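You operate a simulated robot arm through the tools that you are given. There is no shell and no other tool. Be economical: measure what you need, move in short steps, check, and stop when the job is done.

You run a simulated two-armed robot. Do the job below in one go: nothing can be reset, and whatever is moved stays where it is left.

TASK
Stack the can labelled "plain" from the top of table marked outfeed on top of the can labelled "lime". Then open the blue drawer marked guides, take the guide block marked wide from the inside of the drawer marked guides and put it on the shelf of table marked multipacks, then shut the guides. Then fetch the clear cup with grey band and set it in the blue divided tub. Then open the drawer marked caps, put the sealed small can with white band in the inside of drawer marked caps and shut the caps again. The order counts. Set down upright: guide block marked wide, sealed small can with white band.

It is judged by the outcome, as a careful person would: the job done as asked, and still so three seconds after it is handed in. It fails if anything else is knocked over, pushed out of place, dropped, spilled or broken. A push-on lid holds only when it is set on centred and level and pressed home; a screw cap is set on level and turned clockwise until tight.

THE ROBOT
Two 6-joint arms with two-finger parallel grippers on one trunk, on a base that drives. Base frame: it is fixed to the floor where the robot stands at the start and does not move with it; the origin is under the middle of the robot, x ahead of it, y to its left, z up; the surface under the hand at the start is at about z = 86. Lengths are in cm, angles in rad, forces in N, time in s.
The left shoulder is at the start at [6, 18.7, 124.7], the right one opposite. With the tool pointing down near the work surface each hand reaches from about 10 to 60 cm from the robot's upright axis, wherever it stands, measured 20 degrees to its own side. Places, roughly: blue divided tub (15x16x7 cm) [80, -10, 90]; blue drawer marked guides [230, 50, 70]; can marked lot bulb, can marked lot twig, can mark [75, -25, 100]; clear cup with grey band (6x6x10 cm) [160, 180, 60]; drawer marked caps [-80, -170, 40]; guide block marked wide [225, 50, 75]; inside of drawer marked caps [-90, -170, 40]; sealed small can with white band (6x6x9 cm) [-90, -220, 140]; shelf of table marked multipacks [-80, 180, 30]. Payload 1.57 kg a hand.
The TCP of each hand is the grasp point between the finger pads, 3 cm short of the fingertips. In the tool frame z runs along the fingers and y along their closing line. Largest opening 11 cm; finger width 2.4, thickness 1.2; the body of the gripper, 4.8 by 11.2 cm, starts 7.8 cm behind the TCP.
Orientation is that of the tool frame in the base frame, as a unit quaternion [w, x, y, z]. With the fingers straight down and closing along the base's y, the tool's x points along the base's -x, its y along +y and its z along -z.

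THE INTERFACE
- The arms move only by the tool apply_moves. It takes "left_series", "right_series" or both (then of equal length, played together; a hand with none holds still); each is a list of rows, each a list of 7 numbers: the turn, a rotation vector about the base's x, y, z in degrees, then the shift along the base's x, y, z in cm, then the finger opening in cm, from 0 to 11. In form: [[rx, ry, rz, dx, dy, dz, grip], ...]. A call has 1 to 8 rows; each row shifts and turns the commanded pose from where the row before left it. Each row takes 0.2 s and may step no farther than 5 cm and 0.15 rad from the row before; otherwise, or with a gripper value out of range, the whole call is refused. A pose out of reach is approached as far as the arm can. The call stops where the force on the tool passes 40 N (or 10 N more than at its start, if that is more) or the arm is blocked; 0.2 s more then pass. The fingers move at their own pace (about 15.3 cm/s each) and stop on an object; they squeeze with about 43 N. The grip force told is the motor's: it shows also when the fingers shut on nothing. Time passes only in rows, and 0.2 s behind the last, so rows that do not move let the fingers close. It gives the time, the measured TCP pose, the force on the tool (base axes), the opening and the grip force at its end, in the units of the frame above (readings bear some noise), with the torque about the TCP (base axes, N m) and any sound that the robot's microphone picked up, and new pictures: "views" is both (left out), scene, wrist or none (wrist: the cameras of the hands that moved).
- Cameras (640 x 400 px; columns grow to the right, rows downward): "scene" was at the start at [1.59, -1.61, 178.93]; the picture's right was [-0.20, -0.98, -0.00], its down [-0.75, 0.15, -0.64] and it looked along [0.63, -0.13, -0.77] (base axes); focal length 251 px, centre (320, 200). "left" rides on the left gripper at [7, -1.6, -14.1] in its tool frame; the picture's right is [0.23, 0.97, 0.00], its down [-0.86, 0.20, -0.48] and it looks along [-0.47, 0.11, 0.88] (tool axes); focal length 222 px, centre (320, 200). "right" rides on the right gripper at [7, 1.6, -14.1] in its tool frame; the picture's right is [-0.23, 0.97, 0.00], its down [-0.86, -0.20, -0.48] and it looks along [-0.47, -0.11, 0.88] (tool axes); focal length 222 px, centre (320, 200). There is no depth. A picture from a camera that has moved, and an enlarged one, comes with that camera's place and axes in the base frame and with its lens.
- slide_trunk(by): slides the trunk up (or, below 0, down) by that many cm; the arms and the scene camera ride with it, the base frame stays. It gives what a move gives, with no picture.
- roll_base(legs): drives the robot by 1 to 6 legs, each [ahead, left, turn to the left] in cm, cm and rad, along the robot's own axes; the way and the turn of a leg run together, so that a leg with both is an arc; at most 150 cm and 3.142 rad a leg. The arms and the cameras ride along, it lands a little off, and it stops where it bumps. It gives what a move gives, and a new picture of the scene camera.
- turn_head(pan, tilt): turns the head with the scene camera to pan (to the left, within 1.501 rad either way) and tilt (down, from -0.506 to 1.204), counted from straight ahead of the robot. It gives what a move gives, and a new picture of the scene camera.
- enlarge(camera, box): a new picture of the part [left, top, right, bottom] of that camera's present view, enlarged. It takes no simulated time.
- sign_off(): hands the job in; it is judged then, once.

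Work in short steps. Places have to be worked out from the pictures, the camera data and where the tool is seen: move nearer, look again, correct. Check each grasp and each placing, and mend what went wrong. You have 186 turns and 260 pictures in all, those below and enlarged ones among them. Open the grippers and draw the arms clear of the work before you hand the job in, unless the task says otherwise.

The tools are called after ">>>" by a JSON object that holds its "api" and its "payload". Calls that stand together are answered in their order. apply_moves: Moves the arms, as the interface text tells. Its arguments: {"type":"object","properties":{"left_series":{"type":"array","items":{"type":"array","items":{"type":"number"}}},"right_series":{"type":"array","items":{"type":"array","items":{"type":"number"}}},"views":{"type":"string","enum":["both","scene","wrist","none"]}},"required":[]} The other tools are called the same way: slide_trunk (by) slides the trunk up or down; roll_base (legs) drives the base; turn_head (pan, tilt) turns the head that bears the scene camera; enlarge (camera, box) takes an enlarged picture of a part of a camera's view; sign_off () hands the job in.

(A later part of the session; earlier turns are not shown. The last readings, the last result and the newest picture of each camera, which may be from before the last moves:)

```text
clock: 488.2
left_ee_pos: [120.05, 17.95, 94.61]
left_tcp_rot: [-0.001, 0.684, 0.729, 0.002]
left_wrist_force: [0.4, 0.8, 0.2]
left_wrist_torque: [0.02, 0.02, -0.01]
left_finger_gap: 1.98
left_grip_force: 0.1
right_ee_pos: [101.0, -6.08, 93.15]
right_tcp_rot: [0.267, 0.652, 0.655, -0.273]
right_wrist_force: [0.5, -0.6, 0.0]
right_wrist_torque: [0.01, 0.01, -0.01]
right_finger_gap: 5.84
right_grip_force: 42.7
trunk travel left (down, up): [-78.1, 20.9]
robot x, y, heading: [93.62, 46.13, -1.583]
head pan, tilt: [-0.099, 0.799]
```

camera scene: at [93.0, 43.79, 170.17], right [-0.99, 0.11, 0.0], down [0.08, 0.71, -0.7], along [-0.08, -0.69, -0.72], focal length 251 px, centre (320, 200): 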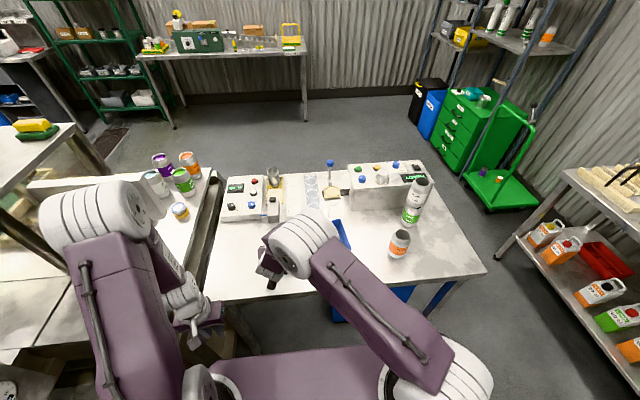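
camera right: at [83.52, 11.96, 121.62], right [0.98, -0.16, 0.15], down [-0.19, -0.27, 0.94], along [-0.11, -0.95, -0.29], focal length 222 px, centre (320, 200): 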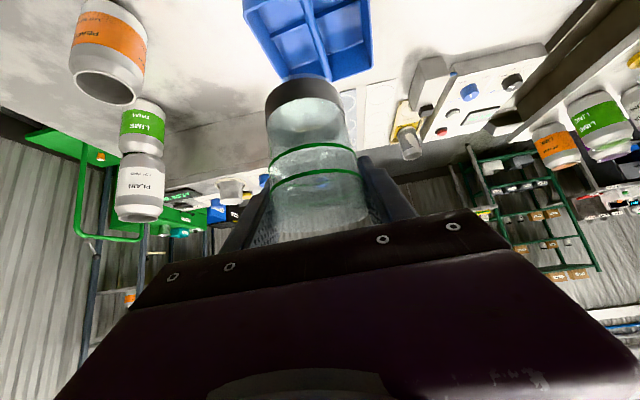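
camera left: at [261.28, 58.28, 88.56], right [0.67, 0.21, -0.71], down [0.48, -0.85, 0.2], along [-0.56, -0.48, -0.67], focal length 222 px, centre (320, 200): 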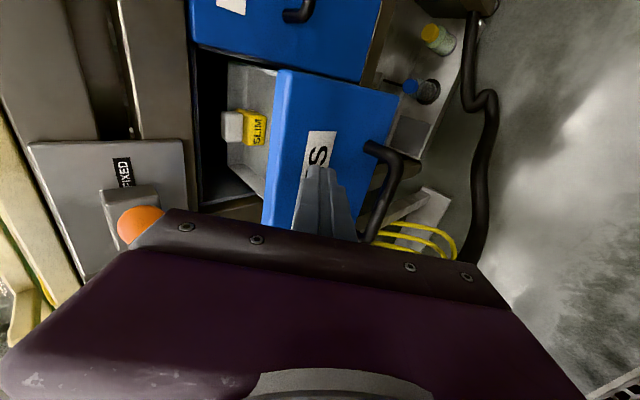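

>>> {"api": "apply_moves", "payload": {"right_series": [[0, 0, 0, 0, 0, -0.3, 5], [0, 0, 0, 0, 0, -0.3, 5], [0, 0, 0, 0, 0, -0.3, 5], [0, 0, 0, 0, 0, -0.3, 5], [0, 0, 0, 0, 0, -0.3, 5], [0, 0, 0, 0, 0, 0, 5]], "views": "wrist"}}

```text
clock: 489.6
left_ee_pos: [119.96, 18.13, 94.59]
left_tcp_rot: [0.0, 0.684, 0.73, 0.002]
left_wrist_force: [0.5, -0.7, -0.1]
left_wrist_torque: [0.03, 0.0, 0.01]
left_finger_gap: 2.01
left_grip_force: 0.1
right_ee_pos: [101.01, -6.06, 91.65]
right_tcp_rot: [0.269, 0.652, 0.654, -0.274]
right_wrist_force: [0.3, -3.4, 23.2]
right_wrist_torque: [0.31, -0.07, 0.0]
right_finger_gap: 5.86
right_grip_force: 42.5
trunk travel left (down, up): [-78.1, 20.9]
robot x, y, heading: [94.15, 45.63, -1.582]
head pan, tilt: [-0.099, 0.799]
camera right: at [102.65, 8.95, 96.61], right [0.98, -0.16, 0.15], down [-0.19, -0.26, 0.95], along [-0.11, -0.95, -0.29], focal length 222 px, centre (320, 200)
```

right: 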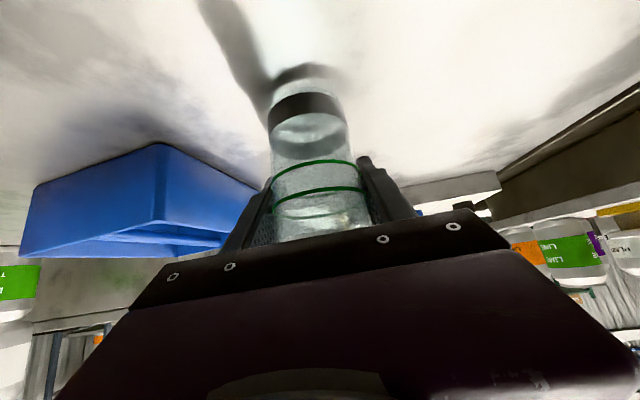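

Cup rests on the table (TCP 5.8 above base). Release, raise 3.7 cm on the same axis and regrip.

>>> {"api": "apply_moves", "payload": {"right_series": [[0, 0, 0, 0, 0, 0.2, 5], [0, 0, 0, 0, 0, 0, 8.5], [0, 0, 0, 0, 0, 0, 8.5], [0, 0, 0, 0, 0, 1.8, 8.5], [0, 0, 0, 0, 0, 1.8, 8.5], [0, 0, 0, 0, 0, 0, 5], [0, 0, 0, 0, 0, 0, 5], [0, 0, 0, 0, 0, 0, 5]], "views": "wrist"}}

```text
clock: 491.4
left_ee_pos: [120.05, 17.91, 94.4]
left_tcp_rot: [-0.001, 0.684, 0.73, 0.002]
left_wrist_force: [0.6, -0.1, 0.3]
left_wrist_torque: [-0.04, -0.03, -0.02]
left_finger_gap: 2.01
left_grip_force: 0.0
right_ee_pos: [100.99, -6.14, 95.29]
right_tcp_rot: [0.266, 0.653, 0.654, -0.274]
right_wrist_force: [0.3, -0.6, 0.0]
right_wrist_torque: [0.01, 0.02, 0.0]
right_finger_gap: 4.99
right_grip_force: 0.1
trunk travel left (down, up): [-78.1, 20.9]
robot x, y, heading: [93.82, 45.82, -1.581]
head pan, tilt: [-0.099, 0.799]
camera right: at [102.65, 8.83, 100.24], right [0.98, -0.16, 0.15], down [-0.19, -0.27, 0.94], along [-0.11, -0.95, -0.29], focal length 222 px, centre (320, 200)
```

right: 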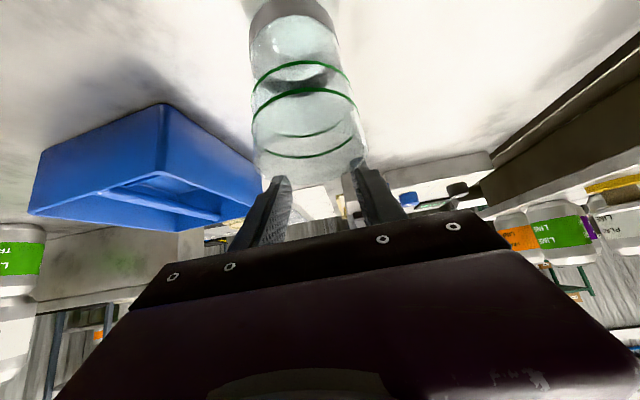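

The fingers had reached 3 cm past the cup's axis, so they now closed just above it. Open, shift back 4.3 cm to put the fingertips at the rim, and regrip high.

>>> {"api": "apply_moves", "payload": {"right_series": [[0, 0, 0, 0, 0, 0.4, 8.5], [0, 0, 0, 0.2, 0, 0.4, 8.5], [0, 0, 0, 0.2, 2.2, 0, 8.5], [0, 0, 0, 0, 2.1, 0, 8.5]], "views": "wrist"}}

```text
clock: 492.4
left_ee_pos: [119.91, 18.07, 94.62]
left_tcp_rot: [0.0, 0.684, 0.729, 0.001]
left_wrist_force: [-0.3, 0.6, -0.2]
left_wrist_torque: [-0.03, -0.03, -0.03]
left_finger_gap: 2.02
left_grip_force: 0.0
right_ee_pos: [101.27, -1.78, 96.13]
right_tcp_rot: [0.267, 0.652, 0.655, -0.273]
right_wrist_force: [-0.4, 0.3, -0.2]
right_wrist_torque: [0.0, 0.0, -0.01]
right_finger_gap: 8.5
right_grip_force: 0.1
trunk travel left (down, up): [-78.1, 20.9]
robot x, y, heading: [93.67, 45.88, -1.579]
head pan, tilt: [-0.099, 0.799]
camera right: at [103.05, 13.21, 101.1], right [0.98, -0.16, 0.15], down [-0.19, -0.27, 0.94], along [-0.11, -0.95, -0.29], focal length 222 px, centre (320, 200)
```

right: 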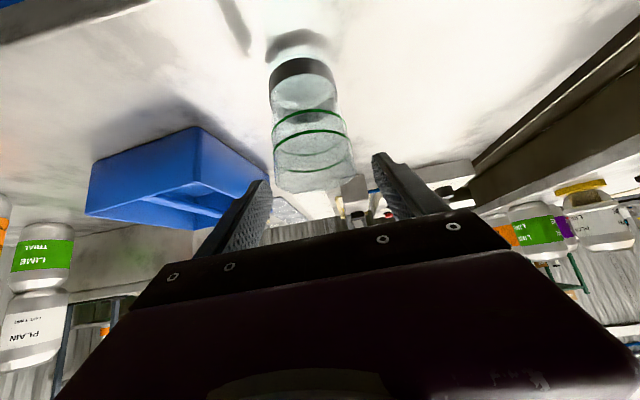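

Cup rim is at z≈94.4. Lower 0.4 cm and close on its top edge.

>>> {"api": "apply_moves", "payload": {"right_series": [[0, 0, 0, -0.2, 0, -0.4, 8.5], [0, 0, 0, 0, 0, 0, 6.8], [0, 0, 0, 0, 0, 0, 5.3], [0, 0, 0, 0, 0, 0, 5], [0, 0, 0, 0, 0, 0, 5], [0, 0, 0, 0, 0, 2, 5]], "views": "wrist"}}

```text
clock: 493.9
left_ee_pos: [120.03, 18.02, 94.63]
left_tcp_rot: [-0.001, 0.684, 0.73, 0.001]
left_wrist_force: [0.0, -0.1, 0.4]
left_wrist_torque: [0.02, -0.01, 0.01]
left_finger_gap: 2.01
left_grip_force: 0.1
right_ee_pos: [101.26, -1.82, 97.62]
right_tcp_rot: [0.267, 0.652, 0.655, -0.273]
right_wrist_force: [0.6, -0.3, -1.3]
right_wrist_torque: [0.01, -0.02, -0.01]
right_finger_gap: 5.74
right_grip_force: 43.6
trunk travel left (down, up): [-78.1, 20.9]
robot x, y, heading: [93.59, 46.1, -1.582]
head pan, tilt: [-0.099, 0.799]
camera right: at [102.83, 13.21, 102.71], right [0.98, -0.16, 0.15], down [-0.19, -0.27, 0.94], along [-0.11, -0.95, -0.29], focal length 222 px, centre (320, 200)
```

right: 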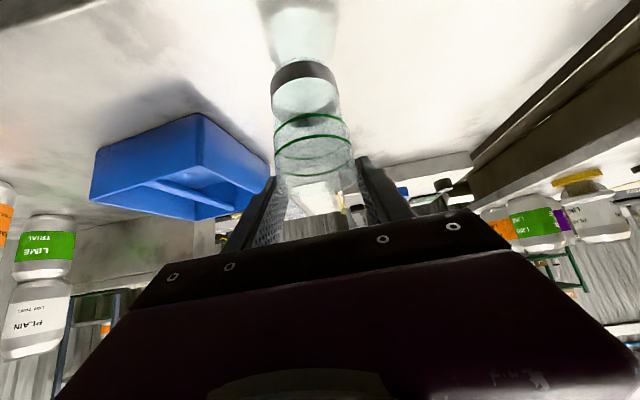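

Held near the rim. Raise, move over the tub's near-east compartment (center ≈(87.35,-7.7)), staying above the rim.

>>> {"api": "apply_moves", "payload": {"right_series": [[0, 0, 0, 0, 0, 4, 5], [0, 0, 0, 0, 0, 4, 5], [0, 0, 0, -3.5, -1.2, 0, 5], [0, 0, 0, -3.5, -1.2, 0, 5], [0, 0, 0, -3.5, -1.1, 0, 5], [0, 0, 0, -3.4, -1.1, 0, 5], [0, 0, 0, 0, 0, -1.5, 5]], "views": "wrist"}}

>>> {"api": "enlarge", "payload": {"camera": "scene", "box": [285, 200, 365, 275]}}

```text
clock: 495.4
left_ee_pos: [120.01, 17.89, 94.67]
left_tcp_rot: [-0.001, 0.683, 0.73, 0.001]
left_wrist_force: [0.4, 0.4, 0.0]
left_wrist_torque: [0.02, 0.02, 0.0]
left_finger_gap: 2.0
left_grip_force: 0.1
right_ee_pos: [87.27, -6.32, 104.27]
right_tcp_rot: [0.267, 0.652, 0.655, -0.273]
right_wrist_force: [0.8, -0.2, -0.3]
right_wrist_torque: [-0.02, 0.02, -0.01]
right_finger_gap: 5.73
right_grip_force: 43.1
trunk travel left (down, up): [-78.1, 20.9]
robot x, y, heading: [93.72, 45.74, -1.576]
head pan, tilt: [-0.099, 0.799]
camera right: at [88.95, 8.53, 109.19], right [0.98, -0.16, 0.15], down [-0.19, -0.27, 0.94], along [-0.11, -0.95, -0.29], focal length 222 px, centre (320, 200)
```

right: 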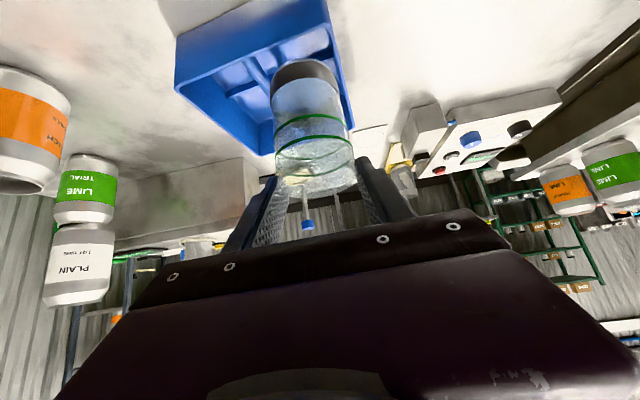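

```text
5.33 times, centred on (325, 238) of scene
camera zoom: at [93.01, 43.83, 170.17], right [-0.99, 0.11, 0.0], down [0.08, 0.71, -0.7], along [-0.08, -0.69, -0.72], focal length 1340 px, centre (293, 0)
```

zoom: 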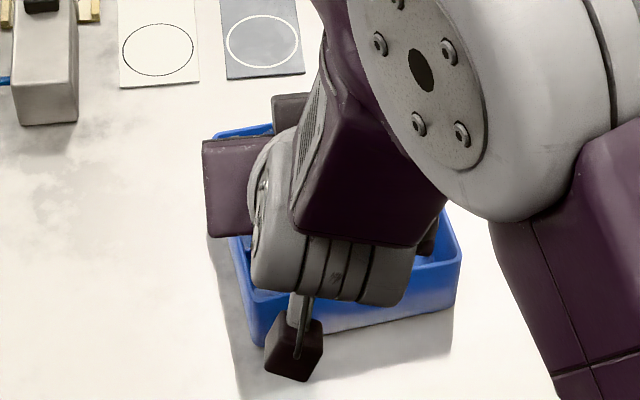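

From the wrist view the cup axis is at about (87.05,-7.15); compartment center (87.3,-7.65). Correct and lower slowly into it.

>>> {"api": "apply_moves", "payload": {"right_series": [[0, 0, 0, 0.25, -0.5, 0, 5], [0, 0, 0, 0, 0, -1, 5], [0, 0, 0, 0, 0, -0.6, 5], [0, 0, 0, 0, 0, -0.6, 5], [0, 0, 0, 0, 0, -0.6, 5], [0, 0, 0, 0, 0, -0.6, 5]], "views": "wrist"}}

```text
clock: 496.9
left_ee_pos: [119.96, 17.94, 94.55]
left_tcp_rot: [-0.001, 0.684, 0.73, 0.001]
left_wrist_force: [-0.3, 0.6, -0.5]
left_wrist_torque: [0.02, 0.02, 0.01]
left_finger_gap: 2.02
left_grip_force: 0.0
right_ee_pos: [87.56, -6.93, 100.74]
right_tcp_rot: [0.267, 0.652, 0.655, -0.273]
right_wrist_force: [1.1, 0.9, -0.5]
right_wrist_torque: [-0.06, -0.02, 0.01]
right_finger_gap: 5.73
right_grip_force: 43.4
trunk travel left (down, up): [-78.1, 20.9]
robot x, y, heading: [93.39, 45.75, -1.585]
head pan, tilt: [-0.099, 0.799]
camera right: at [89.21, 8.04, 105.78], right [0.98, -0.16, 0.15], down [-0.19, -0.27, 0.94], along [-0.11, -0.95, -0.29], focal length 222 px, centre (320, 200)
```

right: 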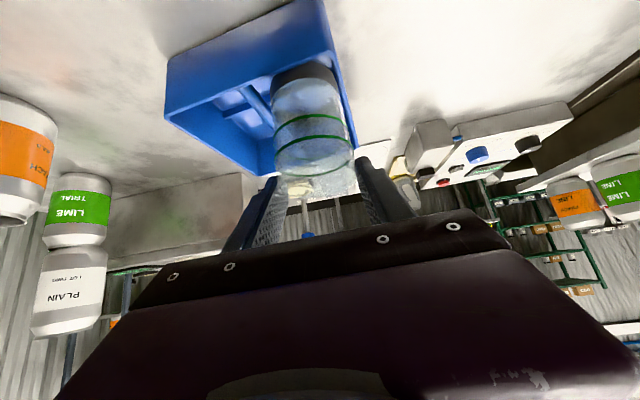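

It is entering with no contact force. Continue down to the floor.

>>> {"api": "apply_moves", "payload": {"right_series": [[0, 0, 0, 0, 0, -1, 5], [0, 0, 0, 0, 0, -1, 5], [0, 0, 0, 0, 0, -1, 5], [0, 0, 0, 0, 0, -0.6, 5], [0, 0, 0, 0, 0, -0.3, 5], [0, 0, 0, 0, 0, -0.3, 5], [0, 0, 0, 0, 0, 0, 5]], "views": "wrist"}}

```text
clock: 498.4
left_ee_pos: [120.02, 17.95, 94.51]
left_tcp_rot: [-0.001, 0.685, 0.729, 0.002]
left_wrist_force: [0.5, 0.1, 0.4]
left_wrist_torque: [0.0, 0.01, -0.02]
left_finger_gap: 2.0
left_grip_force: 0.1
right_ee_pos: [87.5, -6.98, 96.67]
right_tcp_rot: [0.267, 0.652, 0.654, -0.274]
right_wrist_force: [0.3, -0.3, -1.4]
right_wrist_torque: [0.01, 0.06, 0.03]
right_finger_gap: 5.71
right_grip_force: 42.9
trunk travel left (down, up): [-78.1, 20.9]
robot x, y, heading: [93.88, 46.17, -1.577]
head pan, tilt: [-0.099, 0.799]
camera right: at [89.2, 8.05, 101.65], right [0.98, -0.16, 0.15], down [-0.19, -0.27, 0.94], along [-0.11, -0.95, -0.29], focal length 222 px, centre (320, 200)
```

right: 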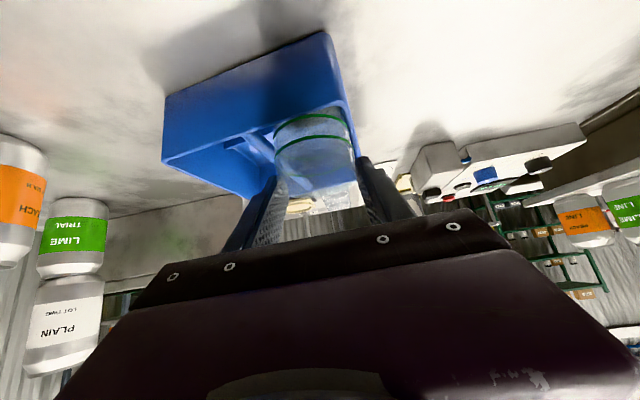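

>>> {"api": "apply_moves", "payload": {"right_series": [[0, 0, 0, 0, 0, -0.25, 5], [0, 0, 0, 0, 0, -0.25, 5], [0, 0, 0, 0, 0, -0.2, 5], [0, 0, 0, 0, 0, -0.15, 5], [0, 0, 0, 0, 0, 0, 5]], "views": "none"}}

```text
clock: 499.6
left_ee_pos: [120.07, 18.25, 94.55]
left_tcp_rot: [0.0, 0.684, 0.729, 0.001]
left_wrist_force: [0.3, 0.1, 0.4]
left_wrist_torque: [0.0, 0.01, 0.03]
left_finger_gap: 2.01
left_grip_force: 0.1
right_ee_pos: [87.64, -7.0, 95.99]
right_tcp_rot: [0.27, 0.651, 0.654, -0.275]
right_wrist_force: [-2.0, -1.8, 21.1]
right_wrist_torque: [0.13, 0.04, 0.09]
right_finger_gap: 5.71
right_grip_force: 42.8
trunk travel left (down, up): [-78.1, 20.9]
robot x, y, heading: [93.49, 46.16, -1.576]
head pan, tilt: [-0.099, 0.799]
```

Seated. Release slowly and withdraw up and back.

>>> {"api": "apply_moves", "payload": {"right_series": [[0, 0, 0, 0, 0, 0.15, 5], [0, 0, 0, 0, 0, 0, 6.3], [0, 0, 0, 0, 0, 0, 7.5], [0, 0, 0, 0, 0, 0.5, 8.5], [0, 0, 0, 0, 2.5, 2.5, 8.5], [0, 0, 0, 0, 3, 3, 8.5], [0, 0, 0, 0, 3, 3, 8.5], [0, 0, 0, -3, 3, 2, 8.5]], "views": "wrist"}}

```text
clock: 501.4
left_ee_pos: [119.88, 18.01, 94.69]
left_tcp_rot: [0.0, 0.683, 0.73, 0.002]
left_wrist_force: [0.2, 0.6, 0.4]
left_wrist_torque: [0.03, -0.01, 0.0]
left_finger_gap: 1.99
left_grip_force: 0.1
right_ee_pos: [84.96, 3.88, 106.87]
right_tcp_rot: [0.266, 0.653, 0.655, -0.273]
right_wrist_force: [-0.7, 0.5, -0.4]
right_wrist_torque: [0.0, -0.03, -0.01]
right_finger_gap: 8.49
right_grip_force: 0.0
right hand out of reach, approached as far as the arm can: row 8
trunk travel left (down, up): [-78.1, 20.9]
robot x, y, heading: [93.46, 46.03, -1.583]
head pan, tilt: [-0.099, 0.799]
camera right: at [86.59, 18.76, 111.86], right [0.98, -0.16, 0.15], down [-0.19, -0.27, 0.94], along [-0.11, -0.95, -0.29], focal length 222 px, centre (320, 200)
```

right: 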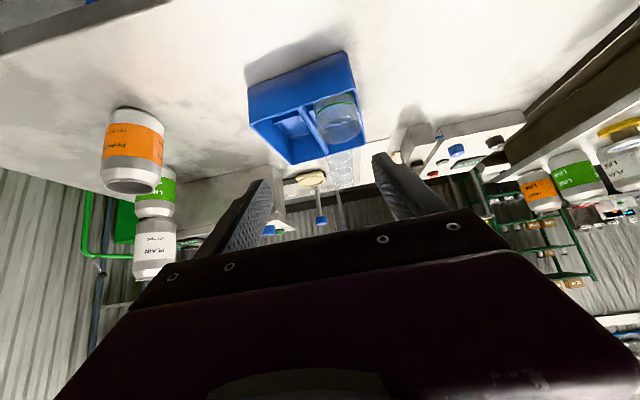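

The cup stands in its compartment. Now drive to the caps cabinet in the south-west corner.

>>> {"api": "roll_base", "payload": {"legs": [[-22, 0, 0.01], [0, -102, 0], [150, 0, 0], [92, 0, 0], [0, 0, -1.571]]}}

>>> {"api": "turn_head", "payload": {"pan": 0.1, "tilt": 0.6}}

```text
clock: 523.4
left_ee_pos: [-35.47, -201.09, 94.48]
left_tcp_rot: [0.001, 0.999, 0.036, 0.002]
left_wrist_force: [0.5, 0.3, -0.1]
left_wrist_torque: [-0.01, 0.01, 0.0]
left_finger_gap: 2.01
left_grip_force: 0.1
right_ee_pos: [-50.08, -166.27, 106.88]
right_tcp_rot: [-0.003, 0.924, 0.004, -0.381]
right_wrist_force: [0.3, 0.2, -0.8]
right_wrist_torque: [0.0, 0.01, -0.05]
right_finger_gap: 8.47
right_grip_force: 0.0
trunk travel left (down, up): [-78.1, 20.9]
robot x, y, heading: [-7.78, -174.51, 3.144]
head pan, tilt: [-0.099, 0.799]
camera scene: at [-9.62, -173.84, 170.17], right [0.1, 0.99, 0.0], down [0.71, -0.07, -0.7], along [-0.69, 0.07, -0.72], focal length 251 px, centre (320, 200)
```

scene: 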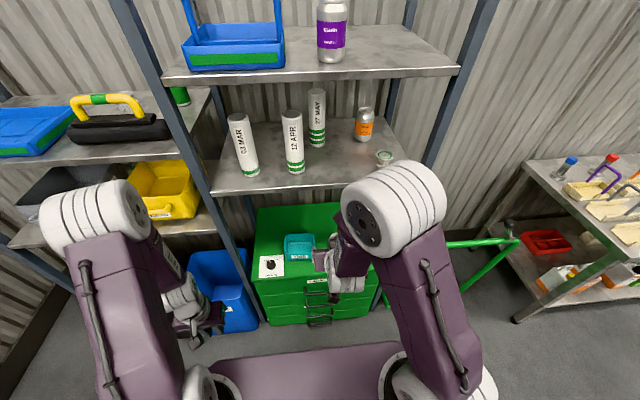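

```text
clock: 524.1
left_ee_pos: [-35.59, -201.08, 94.56]
left_tcp_rot: [0.001, 0.999, 0.036, 0.002]
left_wrist_force: [0.7, -0.4, 0.5]
left_wrist_torque: [0.02, -0.04, -0.04]
left_finger_gap: 2.01
left_grip_force: 0.0
right_ee_pos: [-50.08, -166.33, 106.88]
right_tcp_rot: [-0.004, 0.924, 0.005, -0.382]
right_wrist_force: [-0.8, -0.5, 0.0]
right_wrist_torque: [0.01, 0.02, 0.0]
right_finger_gap: 8.51
right_grip_force: 0.1
trunk travel left (down, up): [-78.1, 20.9]
robot x, y, heading: [-8.12, -174.48, 3.146]
head pan, tilt: [0.099, 0.6]
camera scene: at [-10.4, -175.49, 171.85], right [-0.1, 1.0, 0.0], down [0.56, 0.05, -0.82], along [-0.82, -0.08, -0.57], focal length 251 px, centre (320, 200)
```

scene: 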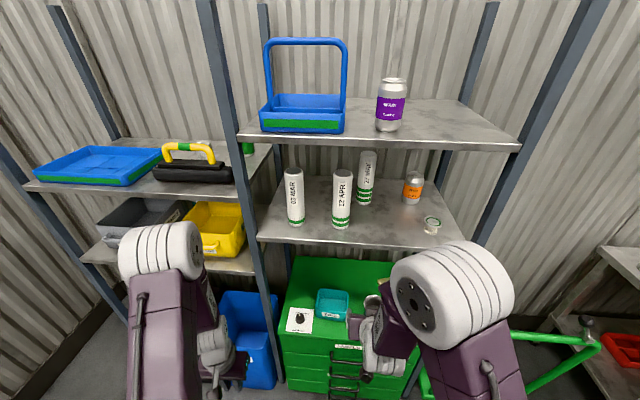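

Look left at the other shelf for the small can with a white band.

>>> {"api": "turn_head", "payload": {"pan": 0.6, "tilt": 0.4}}

>>> {"api": "enlarge", "payload": {"camera": "scene", "box": [250, 80, 490, 230]}}

```text
clock: 525.0
left_ee_pos: [-35.48, -201.13, 94.58]
left_tcp_rot: [0.001, 0.999, 0.036, 0.001]
left_wrist_force: [0.9, 0.0, -0.1]
left_wrist_torque: [-0.01, 0.0, -0.01]
left_finger_gap: 1.99
left_grip_force: 0.0
right_ee_pos: [-50.02, -166.24, 106.83]
right_tcp_rot: [-0.004, 0.924, 0.005, -0.382]
right_wrist_force: [-0.1, 0.2, -0.3]
right_wrist_torque: [-0.02, -0.01, 0.01]
right_finger_gap: 8.5
right_grip_force: 0.2
trunk travel left (down, up): [-78.1, 20.9]
robot x, y, heading: [-7.48, -174.65, 3.139]
head pan, tilt: [0.6, 0.4]
camera scene: at [-9.26, -179.85, 173.68], right [-0.56, 0.83, 0.0], down [0.32, 0.22, -0.92], along [-0.76, -0.52, -0.39], focal length 251 px, centre (320, 200)
```

scene: 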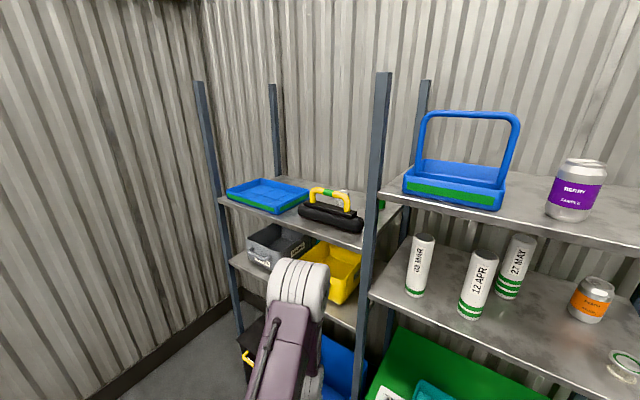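

```text
2.67 times, centred on (370, 155) of scene
camera zoom: at [-9.26, -179.85, 173.68], right [-0.56, 0.83, 0.0], down [0.32, 0.22, -0.92], along [-0.76, -0.52, -0.39], focal length 670 px, centre (187, 320)
```

zoom: 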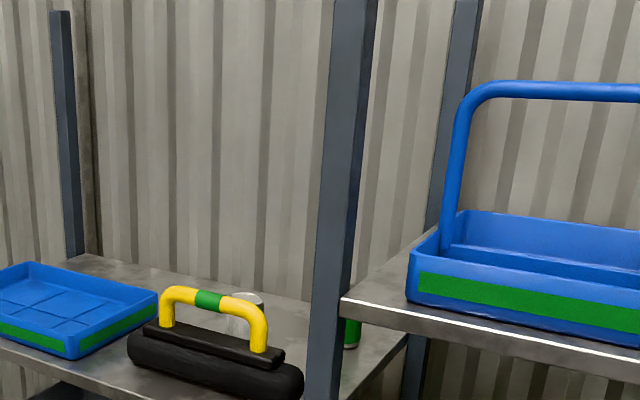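

The white-banded can seems to be behind the black tool on the upper left shelf. First the drawer: I back off and sidestep left so the right hand serves the drawer, the left hand the can.

>>> {"api": "roll_base", "payload": {"legs": [[-24, 19, 0]]}}

>>> {"api": "apply_moves", "payload": {"right_series": [[-5.79, 0, -5.79, 0, 0, 0, 5], [-5.79, 0, -5.79, 0, 0, 0, 5], [-5.79, 0, -5.79, 0, 0, 0, 5], [-5.79, 0, -5.79, 0, 0, 0, 5], [-5.79, 0, -5.79, 0, 0, 0, 5], [-5.79, 0, -5.79, 0, 0, 0, 5], [-5.79, 0, -5.79, 0, 0, 0, 5], [-5.79, 0, -5.79, 0, 0, 0, 5]], "views": "none"}}

>>> {"api": "apply_moves", "payload": {"right_series": [[-5.79, 0, -5.79, 0, 0, 0, 5], [-5.79, 0, -5.79, 0, 0, 0, 5], [-5.79, 0, -5.79, 0, 0, 0, 5]], "views": "none"}}

>>> {"api": "turn_head", "payload": {"pan": -0.2, "tilt": 0.8}}

```text
clock: 527.1
left_ee_pos: [-11.89, -219.86, 94.58]
left_tcp_rot: [0.001, 0.999, 0.035, 0.002]
left_wrist_force: [0.8, 0.4, -0.8]
left_wrist_torque: [-0.01, 0.02, -0.02]
left_finger_gap: 2.0
left_grip_force: 0.1
right_ee_pos: [-26.5, -185.26, 106.77]
right_tcp_rot: [-0.004, 0.924, 0.003, -0.382]
right_wrist_force: [0.5, -0.4, 1.5]
right_wrist_torque: [0.0, 0.03, -0.02]
right_finger_gap: 8.52
right_grip_force: 0.2
trunk travel left (down, up): [-78.1, 20.9]
robot x, y, heading: [15.87, -193.5, 3.135]
head pan, tilt: [0.6, 0.4]
camera scene: at [14.25, -198.71, 173.68], right [-0.56, 0.83, 0.0], down [0.32, 0.22, -0.92], along [-0.76, -0.52, -0.39], focal length 251 px, centre (320, 200)
```

scene: 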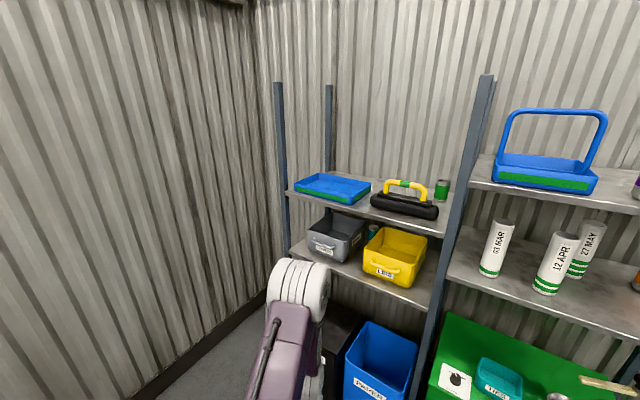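

```text
clock: 528.9
left_ee_pos: [-11.88, -219.96, 94.54]
left_tcp_rot: [0.0, 0.999, 0.035, 0.001]
left_wrist_force: [0.2, 0.5, -0.5]
left_wrist_torque: [-0.03, -0.01, -0.03]
left_finger_gap: 2.0
left_grip_force: 0.0
right_ee_pos: [-26.46, -185.14, 106.86]
right_tcp_rot: [0.205, 0.78, -0.497, -0.32]
right_wrist_force: [-0.2, 0.4, 0.0]
right_wrist_torque: [0.01, -0.01, -0.02]
right_finger_gap: 5.0
right_grip_force: 0.2
trunk travel left (down, up): [-78.1, 20.9]
robot x, y, heading: [16.05, -193.56, 3.138]
head pan, tilt: [0.6, 0.4]
```

```text
clock: 529.7
left_ee_pos: [-11.84, -219.93, 94.62]
left_tcp_rot: [0.001, 0.999, 0.035, 0.001]
left_wrist_force: [0.5, 0.0, -0.1]
left_wrist_torque: [0.05, 0.03, 0.01]
left_finger_gap: 2.0
left_grip_force: 0.1
right_ee_pos: [-26.42, -185.08, 106.86]
right_tcp_rot: [0.269, 0.656, -0.652, -0.27]
right_wrist_force: [-0.3, -0.1, -0.5]
right_wrist_torque: [0.02, -0.02, -0.03]
right_finger_gap: 5.04
right_grip_force: 0.1
trunk travel left (down, up): [-78.1, 20.9]
robot x, y, heading: [16.03, -193.57, 3.136]
head pan, tilt: [0.6, 0.4]
```

```text
clock: 530.8
left_ee_pos: [-11.85, -220.01, 94.62]
left_tcp_rot: [0.0, 0.999, 0.035, 0.002]
left_wrist_force: [-0.8, -0.4, 0.1]
left_wrist_torque: [0.02, 0.0, -0.01]
left_finger_gap: 2.02
left_grip_force: 0.0
right_ee_pos: [-26.46, -185.19, 106.83]
right_tcp_rot: [0.268, 0.657, -0.652, -0.269]
right_wrist_force: [-0.5, -0.5, 0.3]
right_wrist_torque: [0.02, 0.01, -0.02]
right_finger_gap: 5.01
right_grip_force: 0.0
trunk travel left (down, up): [-78.1, 20.9]
robot x, y, heading: [16.08, -193.52, 3.136]
head pan, tilt: [-0.201, 0.799]
camera scene: at [14.17, -192.01, 170.17], right [0.2, 0.98, 0.0], down [0.7, -0.15, -0.7], along [-0.68, 0.14, -0.72], focal length 251 px, centre (320, 200)
```

scene: 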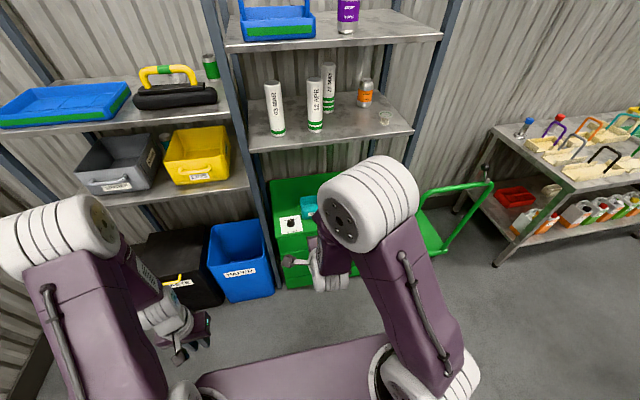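

>>> {"api": "enlarge", "payload": {"camera": "right", "box": [0, 0, 640, 400]}}

```text
1.00 times, centred on (320, 200) of right (not enlarged: the box is as wide or as high as the picture)
camera zoom: at [-17.61, -192.08, 117.88], right [-0.69, 0.22, 0.69], down [0.47, 0.86, 0.2], along [-0.54, 0.47, -0.7], focal length 222 px, centre (320, 200)
```

zoom: 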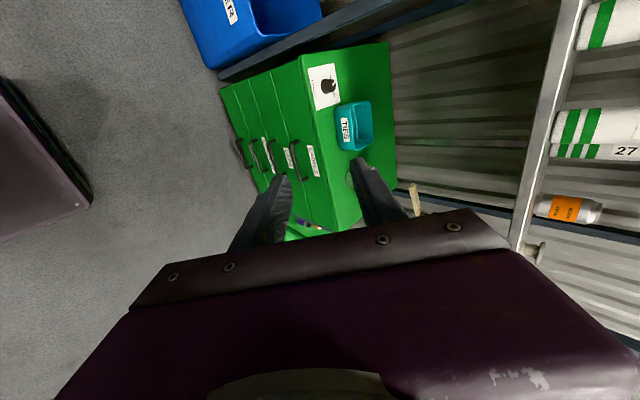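

>>> {"api": "enlarge", "payload": {"camera": "right", "box": [200, 50, 400, 240]}}

```text
2.11 times, centred on (300, 145) of right
camera zoom: at [-17.61, -192.08, 117.88], right [-0.69, 0.22, 0.69], down [0.47, 0.86, 0.2], along [-0.54, 0.47, -0.7], focal length 468 px, centre (362, 316)
```

zoom: 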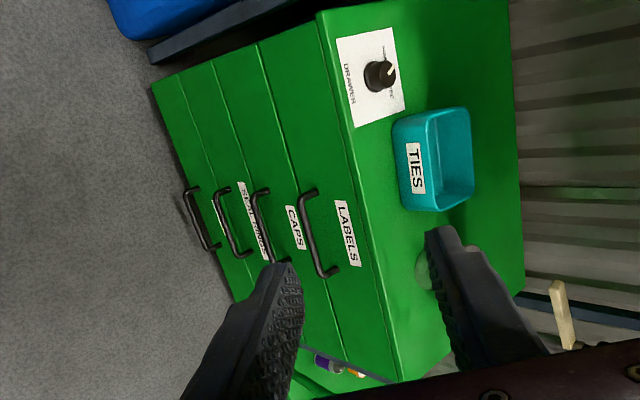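

There's a "DRAWER" knob on top of the cabinet; read it.

>>> {"api": "enlarge", "payload": {"camera": "right", "box": [300, 55, 345, 115]}}

```text
6.67 times, centred on (322, 85) of right
camera zoom: at [-17.61, -192.08, 117.88], right [-0.69, 0.22, 0.69], down [0.47, 0.86, 0.2], along [-0.54, 0.47, -0.7], focal length 1481 px, centre (303, 967)
```

zoom: 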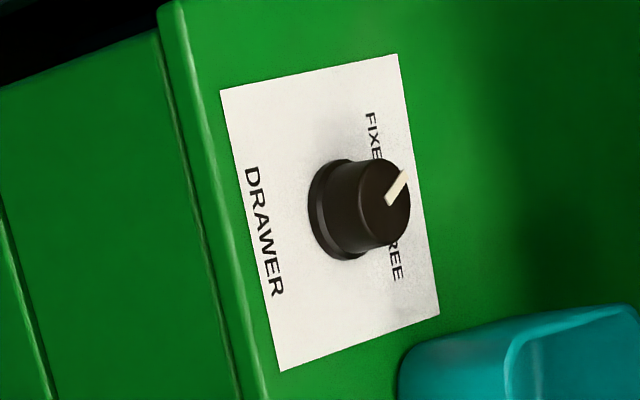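

CAPS is the second drawer (handle ≈(-61,-168,40)). Lower the trunk to handle height and move the right hand to face it.

>>> {"api": "slide_trunk", "payload": {"by": -40}}

>>> {"api": "slide_trunk", "payload": {"by": -12}}

>>> {"api": "apply_moves", "payload": {"right_series": [[0, 0, 0, -2, 4, 0, 4], [0, 0, 0, -2, 4, 0, 4], [0, 0, 0, -2, 4, 0, 4], [0, 0, 0, -2, 4, 0, 4]], "views": "wrist"}}

```text
clock: 534.6
left_ee_pos: [-11.79, -220.02, 54.57]
left_tcp_rot: [0.001, 0.999, 0.035, 0.003]
left_wrist_force: [-0.6, 0.2, -0.2]
left_wrist_torque: [-0.04, -0.03, -0.05]
left_finger_gap: 2.01
left_grip_force: 0.0
right_ee_pos: [-26.47, -185.28, 66.88]
right_tcp_rot: [0.268, 0.657, -0.652, -0.269]
right_wrist_force: [0.0, -0.2, 1.1]
right_wrist_torque: [0.01, 0.01, 0.03]
right_finger_gap: 5.0
right_grip_force: 0.0
trunk travel left (down, up): [-38.1, 60.9]
robot x, y, heading: [16.1, -193.33, 3.137]
head pan, tilt: [-0.201, 0.799]
```

```text
clock: 536.1
left_ee_pos: [-11.82, -219.91, 42.59]
left_tcp_rot: [0.001, 0.999, 0.034, 0.002]
left_wrist_force: [-0.1, 0.1, -0.4]
left_wrist_torque: [-0.03, -0.03, -0.01]
left_finger_gap: 2.02
left_grip_force: 0.0
right_ee_pos: [-26.35, -185.14, 54.75]
right_tcp_rot: [0.268, 0.657, -0.651, -0.27]
right_wrist_force: [0.4, 0.8, 0.0]
right_wrist_torque: [-0.02, -0.02, -0.02]
right_finger_gap: 5.02
right_grip_force: 0.1
trunk travel left (down, up): [-26.1, 72.9]
robot x, y, heading: [15.92, -193.23, 3.135]
head pan, tilt: [-0.201, 0.799]
```

```text
clock: 537.1
left_ee_pos: [-11.7, -219.86, 42.66]
left_tcp_rot: [0.002, 0.999, 0.035, 0.001]
left_wrist_force: [0.5, -0.5, 0.3]
left_wrist_torque: [-0.03, -0.01, 0.03]
left_finger_gap: 2.0
left_grip_force: 0.1
right_ee_pos: [-34.31, -168.99, 54.77]
right_tcp_rot: [0.269, 0.657, -0.651, -0.269]
right_wrist_force: [-0.7, 0.5, 0.2]
right_wrist_torque: [0.0, 0.0, 0.02]
right_finger_gap: 4.01
right_grip_force: 0.1
trunk travel left (down, up): [-26.1, 72.9]
robot x, y, heading: [15.87, -193.82, 3.136]
head pan, tilt: [-0.201, 0.799]
camera right: at [-25.52, -175.93, 65.82], right [-0.69, 0.22, 0.69], down [0.47, 0.86, 0.2], along [-0.54, 0.47, -0.7], focal length 222 px, centre (320, 200)
```

right: 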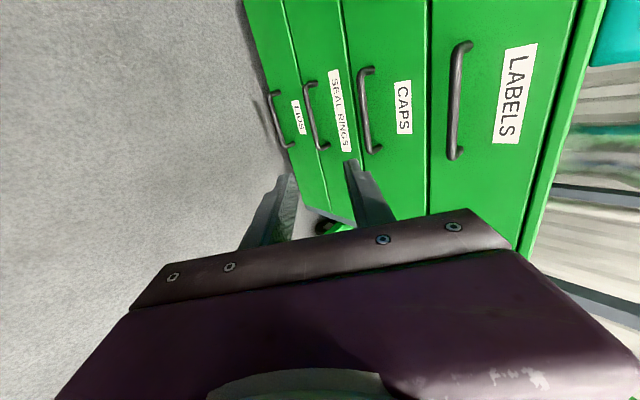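

Bar triangulated at about (-62.2,-168.5,38.4). Drive 8 cm closer and move to a standoff along the 45° approach.

>>> {"api": "roll_base", "payload": {"legs": [[8, 0, 0]]}}

>>> {"api": "apply_moves", "payload": {"right_series": [[0, 0, 0, -3.5, 0.2, -2.2, 3.6], [0, 0, 0, -3.5, 0.2, -2.2, 3.6], [0, 0, 0, -3.2, 0, -2.2, 3.6], [0, 0, 0, -2.1, 0, -2.1, 3.6], [0, 0, 0, -2.1, 0, -2.1, 3.6]], "views": "wrist"}}

```text
clock: 538.2
left_ee_pos: [-19.95, -219.93, 42.5]
left_tcp_rot: [0.001, 0.999, 0.034, 0.003]
left_wrist_force: [-0.8, 0.1, -0.9]
left_wrist_torque: [0.0, -0.02, 0.01]
left_finger_gap: 1.99
left_grip_force: 0.1
right_ee_pos: [-42.22, -168.98, 54.64]
right_tcp_rot: [0.267, 0.657, -0.652, -0.27]
right_wrist_force: [-0.7, 0.1, 0.6]
right_wrist_torque: [0.0, 0.02, 0.01]
right_finger_gap: 3.98
right_grip_force: 0.0
trunk travel left (down, up): [-26.1, 72.9]
robot x, y, heading: [8.17, -193.77, 3.133]
head pan, tilt: [-0.201, 0.799]
camera scene: at [6.09, -191.94, 118.17], right [0.2, 0.98, 0.0], down [0.7, -0.15, -0.7], along [-0.68, 0.14, -0.72], focal length 251 px, centre (320, 200)
```

scene: 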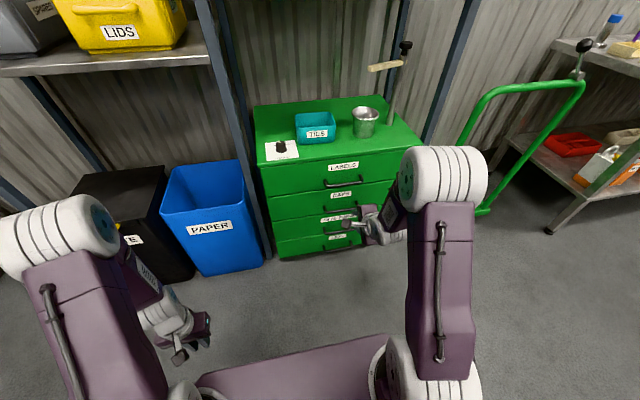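

```text
clock: 539.4
left_ee_pos: [-19.94, -219.92, 42.56]
left_tcp_rot: [0.0, 0.999, 0.034, 0.002]
left_wrist_force: [-0.6, 0.3, -0.2]
left_wrist_torque: [-0.02, -0.03, 0.01]
left_finger_gap: 1.99
left_grip_force: 0.1
right_ee_pos: [-56.74, -168.65, 44.0]
right_tcp_rot: [0.268, 0.657, -0.651, -0.27]
right_wrist_force: [-0.8, -0.4, 0.3]
right_wrist_torque: [-0.01, 0.0, 0.01]
right_finger_gap: 3.59
right_grip_force: 0.0
trunk travel left (down, up): [-26.1, 72.9]
robot x, y, heading: [7.85, -193.59, 3.138]
head pan, tilt: [-0.201, 0.799]
camera right: at [-47.97, -175.58, 55.01], right [-0.69, 0.22, 0.69], down [0.47, 0.86, 0.2], along [-0.54, 0.47, -0.7], focal length 222 px, centre (320, 200)
```

right: 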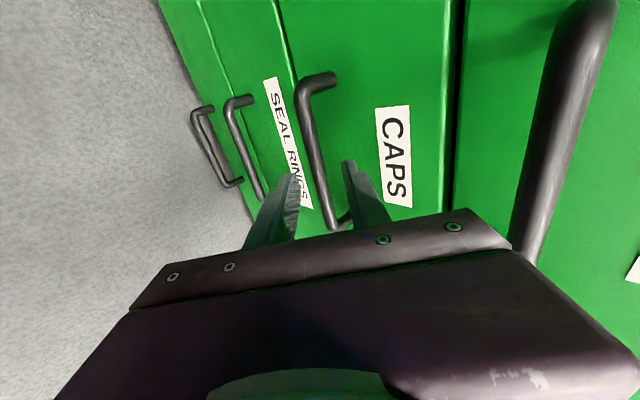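

Bar lies between the fingers. Advance 6.5 cm with a small correction, close and then pull.

>>> {"api": "apply_moves", "payload": {"right_series": [[0, 0, 0, -2.0, 0, -2.5, 3], [0, 0, 0, -2.2, 0, -2.5, 2.8], [0, 0, 0, 0, 0, 0, 0.5], [0, 0, 0, 0, 0, 0, 0.5], [0, 0, 0, 1.5, 0, 0, 0.5], [0, 0, 0, 2, 0, 0, 0.5]], "views": "wrist"}}

```text
clock: 540.0
left_ee_pos: [-19.84, -219.86, 42.61]
left_tcp_rot: [0.001, 0.999, 0.033, 0.002]
left_wrist_force: [-0.2, 0.0, 0.2]
left_wrist_torque: [-0.03, -0.07, 0.0]
left_finger_gap: 1.97
left_grip_force: 0.1
right_ee_pos: [-60.56, -168.72, 39.78]
right_tcp_rot: [0.271, 0.657, -0.649, -0.271]
right_wrist_force: [7.3, -2.8, 9.5]
right_wrist_torque: [-0.34, -0.02, 0.05]
right_finger_gap: 1.35
right_grip_force: 4.7
trunk travel left (down, up): [-26.1, 72.9]
robot x, y, heading: [8.35, -193.45, 3.138]
head pan, tilt: [-0.201, 0.799]
stopped in row 3 (right hand): the force on the tool passed its limit at 94 N (the readings are from after the stop); the commanded pose is now the measured one
camera right: at [-51.69, -175.52, 50.88], right [-0.69, 0.22, 0.69], down [0.47, 0.86, 0.2], along [-0.55, 0.46, -0.69], focal length 222 px, centre (320, 200)
```

right: 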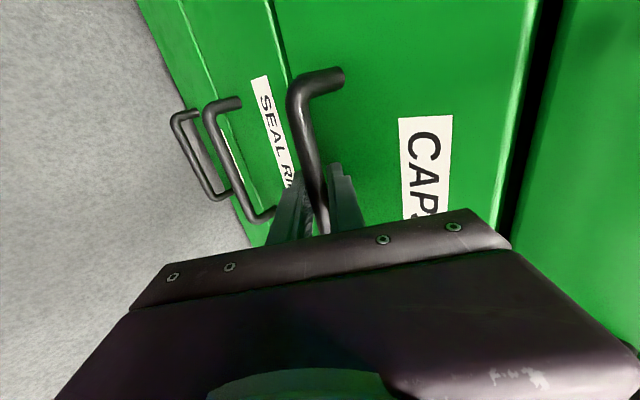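

Bar is held (1.35). Pull +x.

>>> {"api": "apply_moves", "payload": {"right_series": [[0, 0, 0, 0, 0, 0, 0.5], [0, 0, 0, 1, 0, 0, 0.5], [0, 0, 0, 1.5, 0, 0, 0.5], [0, 0, 0, 1.5, 0, 0, 0.5], [0, 0, 0, 2, 0, 0, 0.5]], "views": "none"}}

```text
clock: 541.2
left_ee_pos: [-20.01, -219.87, 42.6]
left_tcp_rot: [0.001, 0.999, 0.032, 0.0]
left_wrist_force: [-0.7, -0.8, 0.1]
left_wrist_torque: [-0.02, 0.02, 0.0]
left_finger_gap: 1.97
left_grip_force: 0.0
right_ee_pos: [-54.53, -168.65, 39.83]
right_tcp_rot: [0.27, 0.656, -0.65, -0.271]
right_wrist_force: [1.0, -0.7, 13.1]
right_wrist_torque: [-0.63, -0.03, 0.1]
right_finger_gap: 1.36
right_grip_force: 30.6
trunk travel left (down, up): [-26.1, 72.9]
robot x, y, heading: [8.15, -193.57, 3.135]
head pan, tilt: [-0.201, 0.799]
```

The drawer opens freely. Continue by backing the base 13 cm.

>>> {"api": "roll_base", "payload": {"legs": [[-13, 0, 0]]}}

>>> {"api": "enlarge", "payload": {"camera": "scene", "box": [220, 90, 460, 260]}}

```text
clock: 542.5
left_ee_pos: [-6.75, -219.92, 42.57]
left_tcp_rot: [0.001, 0.999, 0.033, 0.001]
left_wrist_force: [-0.3, 0.7, 0.2]
left_wrist_torque: [-0.01, -0.01, 0.04]
left_finger_gap: 2.01
left_grip_force: 0.0
right_ee_pos: [-41.48, -168.6, 39.76]
right_tcp_rot: [0.27, 0.655, -0.651, -0.271]
right_wrist_force: [1.1, 4.2, 13.3]
right_wrist_torque: [-0.16, 0.01, -0.03]
right_finger_gap: 1.37
right_grip_force: 30.3
trunk travel left (down, up): [-26.1, 72.9]
robot x, y, heading: [20.75, -193.49, 3.137]
head pan, tilt: [-0.201, 0.799]
camera scene: at [19.4, -192.07, 118.18], right [0.21, 0.98, 0.0], down [0.7, -0.15, -0.7], along [-0.68, 0.14, -0.72], focal length 251 px, centre (320, 200)
```

scene: 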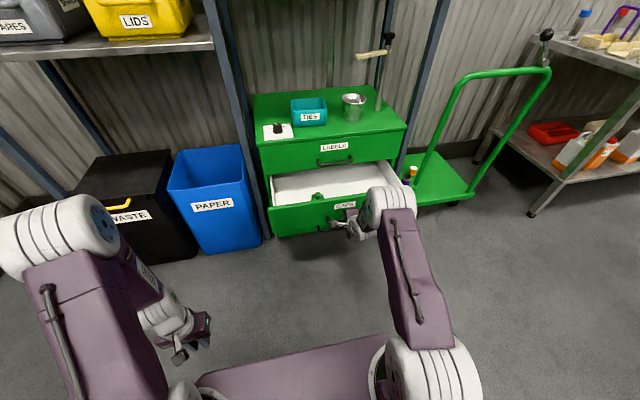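

```text
2.35 times, centred on (340, 175) of scene
camera zoom: at [19.4, -192.07, 118.18], right [0.21, 0.98, 0.0], down [0.7, -0.15, -0.7], along [-0.68, 0.14, -0.72], focal length 591 px, centre (273, 259)
```

zoom: 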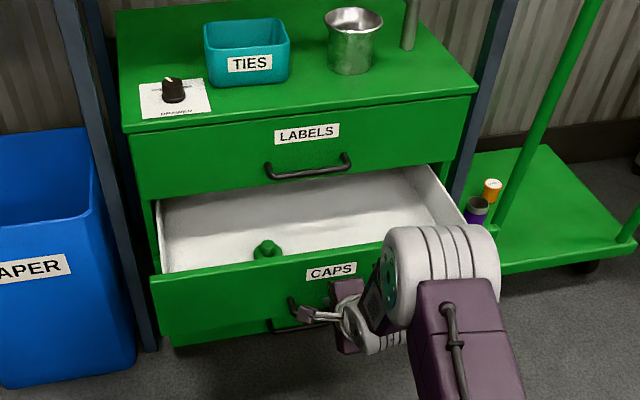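

Open ~20 cm, with room inside. Release the bar and withdraw upward/back.

>>> {"api": "apply_moves", "payload": {"right_series": [[0, 0, 0, 0, 0, 0, 4], [0, 0, 0, 0, 0, 0, 4], [0, 0, 0, 1.5, 0, 1.5, 4], [0, 0, 0, 1.5, 0, 2, 4], [0, 0, 0, 1, 0, 4, 4], [0, 0, 0, 1, 0, 4, 4], [0, 0, 0, 1, 0, 4, 4]], "views": "none"}}

>>> {"api": "slide_trunk", "payload": {"by": 40}}

>>> {"api": "slide_trunk", "payload": {"by": 30}}

>>> {"api": "turn_head", "payload": {"pan": 0.35, "tilt": 0.4}}

>>> {"api": "enlarge", "payload": {"camera": "scene", "box": [230, 130, 430, 260]}}

```text
clock: 544.1
left_ee_pos: [-6.91, -219.87, 42.57]
left_tcp_rot: [0.001, 0.999, 0.033, 0.002]
left_wrist_force: [0.4, 0.3, -0.2]
left_wrist_torque: [0.01, -0.01, 0.03]
left_finger_gap: 2.0
left_grip_force: 0.1
right_ee_pos: [-35.43, -168.56, 55.26]
right_tcp_rot: [0.269, 0.656, -0.651, -0.271]
right_wrist_force: [0.2, -0.2, -0.8]
right_wrist_torque: [-0.01, -0.02, -0.02]
right_finger_gap: 3.98
right_grip_force: 0.1
trunk travel left (down, up): [-26.1, 72.9]
robot x, y, heading: [20.9, -193.65, 3.135]
head pan, tilt: [-0.201, 0.799]
```

```text
clock: 547.9
left_ee_pos: [-6.99, -219.82, 82.58]
left_tcp_rot: [0.001, 0.999, 0.033, 0.002]
left_wrist_force: [0.5, -0.3, -0.5]
left_wrist_torque: [-0.03, 0.01, -0.01]
left_finger_gap: 1.99
left_grip_force: 0.1
right_ee_pos: [-35.6, -168.68, 95.22]
right_tcp_rot: [0.27, 0.656, -0.651, -0.271]
right_wrist_force: [-0.2, -0.2, 0.2]
right_wrist_torque: [0.01, -0.01, -0.02]
right_finger_gap: 4.02
right_grip_force: 0.1
trunk travel left (down, up): [-66.1, 32.9]
robot x, y, heading: [21.46, -193.74, 3.136]
head pan, tilt: [-0.201, 0.799]
```

```text
clock: 550.9
left_ee_pos: [-6.89, -220.05, 112.39]
left_tcp_rot: [0.001, 0.999, 0.033, 0.001]
left_wrist_force: [-0.7, 0.0, -0.1]
left_wrist_torque: [0.01, 0.0, -0.02]
left_finger_gap: 1.99
left_grip_force: 0.0
right_ee_pos: [-35.6, -168.6, 125.2]
right_tcp_rot: [0.269, 0.656, -0.651, -0.271]
right_wrist_force: [0.0, 1.3, 0.6]
right_wrist_torque: [0.03, 0.0, -0.02]
right_finger_gap: 3.99
right_grip_force: 0.1
trunk travel left (down, up): [-96.1, 2.9]
robot x, y, heading: [21.15, -193.7, 3.137]
head pan, tilt: [-0.201, 0.799]
```

```text
clock: 551.9
left_ee_pos: [-6.95, -219.91, 112.61]
left_tcp_rot: [0.0, 0.999, 0.034, 0.002]
left_wrist_force: [0.5, -0.3, 0.4]
left_wrist_torque: [0.01, -0.02, 0.02]
left_finger_gap: 1.99
left_grip_force: 0.1
right_ee_pos: [-35.62, -168.47, 125.18]
right_tcp_rot: [0.269, 0.656, -0.651, -0.271]
right_wrist_force: [-0.7, -0.8, 0.5]
right_wrist_torque: [0.01, -0.02, -0.01]
right_finger_gap: 4.01
right_grip_force: 0.1
trunk travel left (down, up): [-96.1, 2.9]
robot x, y, heading: [21.1, -193.66, 3.132]
head pan, tilt: [0.351, 0.4]
camera scene: at [18.38, -196.79, 191.67], right [-0.34, 0.94, 0.0], down [0.37, 0.13, -0.92], along [-0.87, -0.31, -0.39], focal length 251 px, centre (320, 200)
```

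scene: 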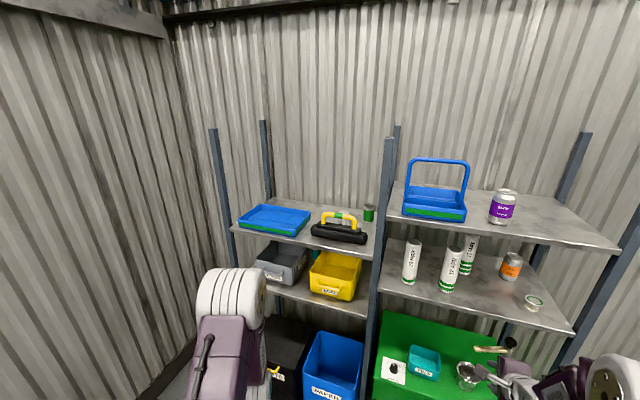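

```text
3.08 times, centred on (330, 195) of scene
camera zoom: at [18.38, -196.79, 191.67], right [-0.34, 0.94, 0.0], down [0.37, 0.13, -0.92], along [-0.87, -0.31, -0.39], focal length 773 px, centre (289, 215)
```

zoom: 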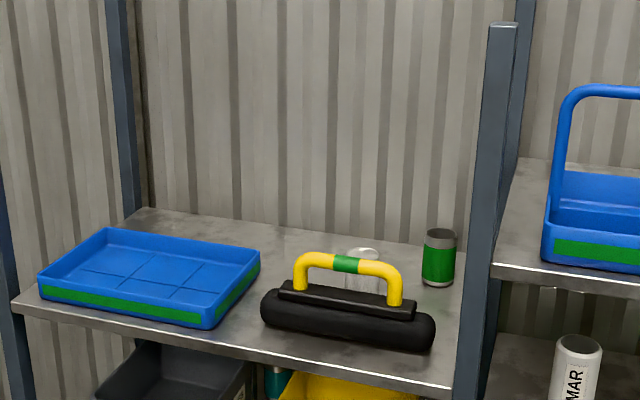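

The white-banded can (behind the tool handle, about (-78,-220), top z≈144) suits the right hand from a spot further left. Turn the right hand back to closing sideways, pitched ~55° down.

>>> {"api": "apply_moves", "payload": {"right_series": [[5.79, 0, 5.79, 0, 0, 2, 5], [5.79, 0, 5.79, 0, 0, 2, 5], [5.79, 0, 5.79, 0, 0, 2, 5], [5.79, 0, 5.79, 0, 0, 2, 5], [5.79, 0, 5.79, 0, 0, 2, 5], [5.79, 0, 5.79, 0, 0, 2, 5], [5.79, 0, 5.79, 0, 0, 2, 5], [5.79, 0, 5.79, 0, 0, 2, 5]], "views": "none"}}

>>> {"api": "apply_moves", "payload": {"right_series": [[5.79, 0, 5.79, 0, 0, 2, 9], [5.79, 0, 5.79, 0, 0, 2, 9], [5.79, 0, 5.79, 0, 0, 2, 9], [0, -5, 0, 0, 0, 2, 9], [0, -5, 0, 0, 0, 2, 9]], "views": "none"}}

```text
clock: 553.7
left_ee_pos: [-6.91, -219.95, 112.54]
left_tcp_rot: [0.001, 0.999, 0.034, 0.003]
left_wrist_force: [0.6, -0.7, 0.1]
left_wrist_torque: [-0.01, 0.0, -0.01]
left_finger_gap: 2.04
left_grip_force: 0.1
right_ee_pos: [-35.56, -168.66, 141.37]
right_tcp_rot: [0.079, 0.904, -0.192, -0.374]
right_wrist_force: [0.6, -1.1, 0.5]
right_wrist_torque: [-0.01, -0.01, -0.05]
right_finger_gap: 4.99
right_grip_force: 0.1
trunk travel left (down, up): [-96.1, 2.9]
robot x, y, heading: [21.16, -193.91, 3.138]
head pan, tilt: [0.351, 0.4]
```

```text
clock: 554.9
left_ee_pos: [-7.0, -219.8, 112.52]
left_tcp_rot: [0.001, 0.999, 0.034, 0.001]
left_wrist_force: [-0.2, 1.1, 0.0]
left_wrist_torque: [0.01, 0.02, 0.0]
left_finger_gap: 2.01
left_grip_force: 0.0
right_ee_pos: [-33.83, -164.84, 149.22]
right_tcp_rot: [0.015, 0.951, 0.01, -0.308]
right_wrist_force: [0.4, -0.1, -0.2]
right_wrist_torque: [-0.02, -0.02, -0.01]
right_finger_gap: 8.97
right_grip_force: 0.1
right hand out of reach, approached as far as the arm can: row 4, 5
trunk travel left (down, up): [-96.1, 2.9]
robot x, y, heading: [20.97, -193.8, 3.134]
head pan, tilt: [0.351, 0.4]
```

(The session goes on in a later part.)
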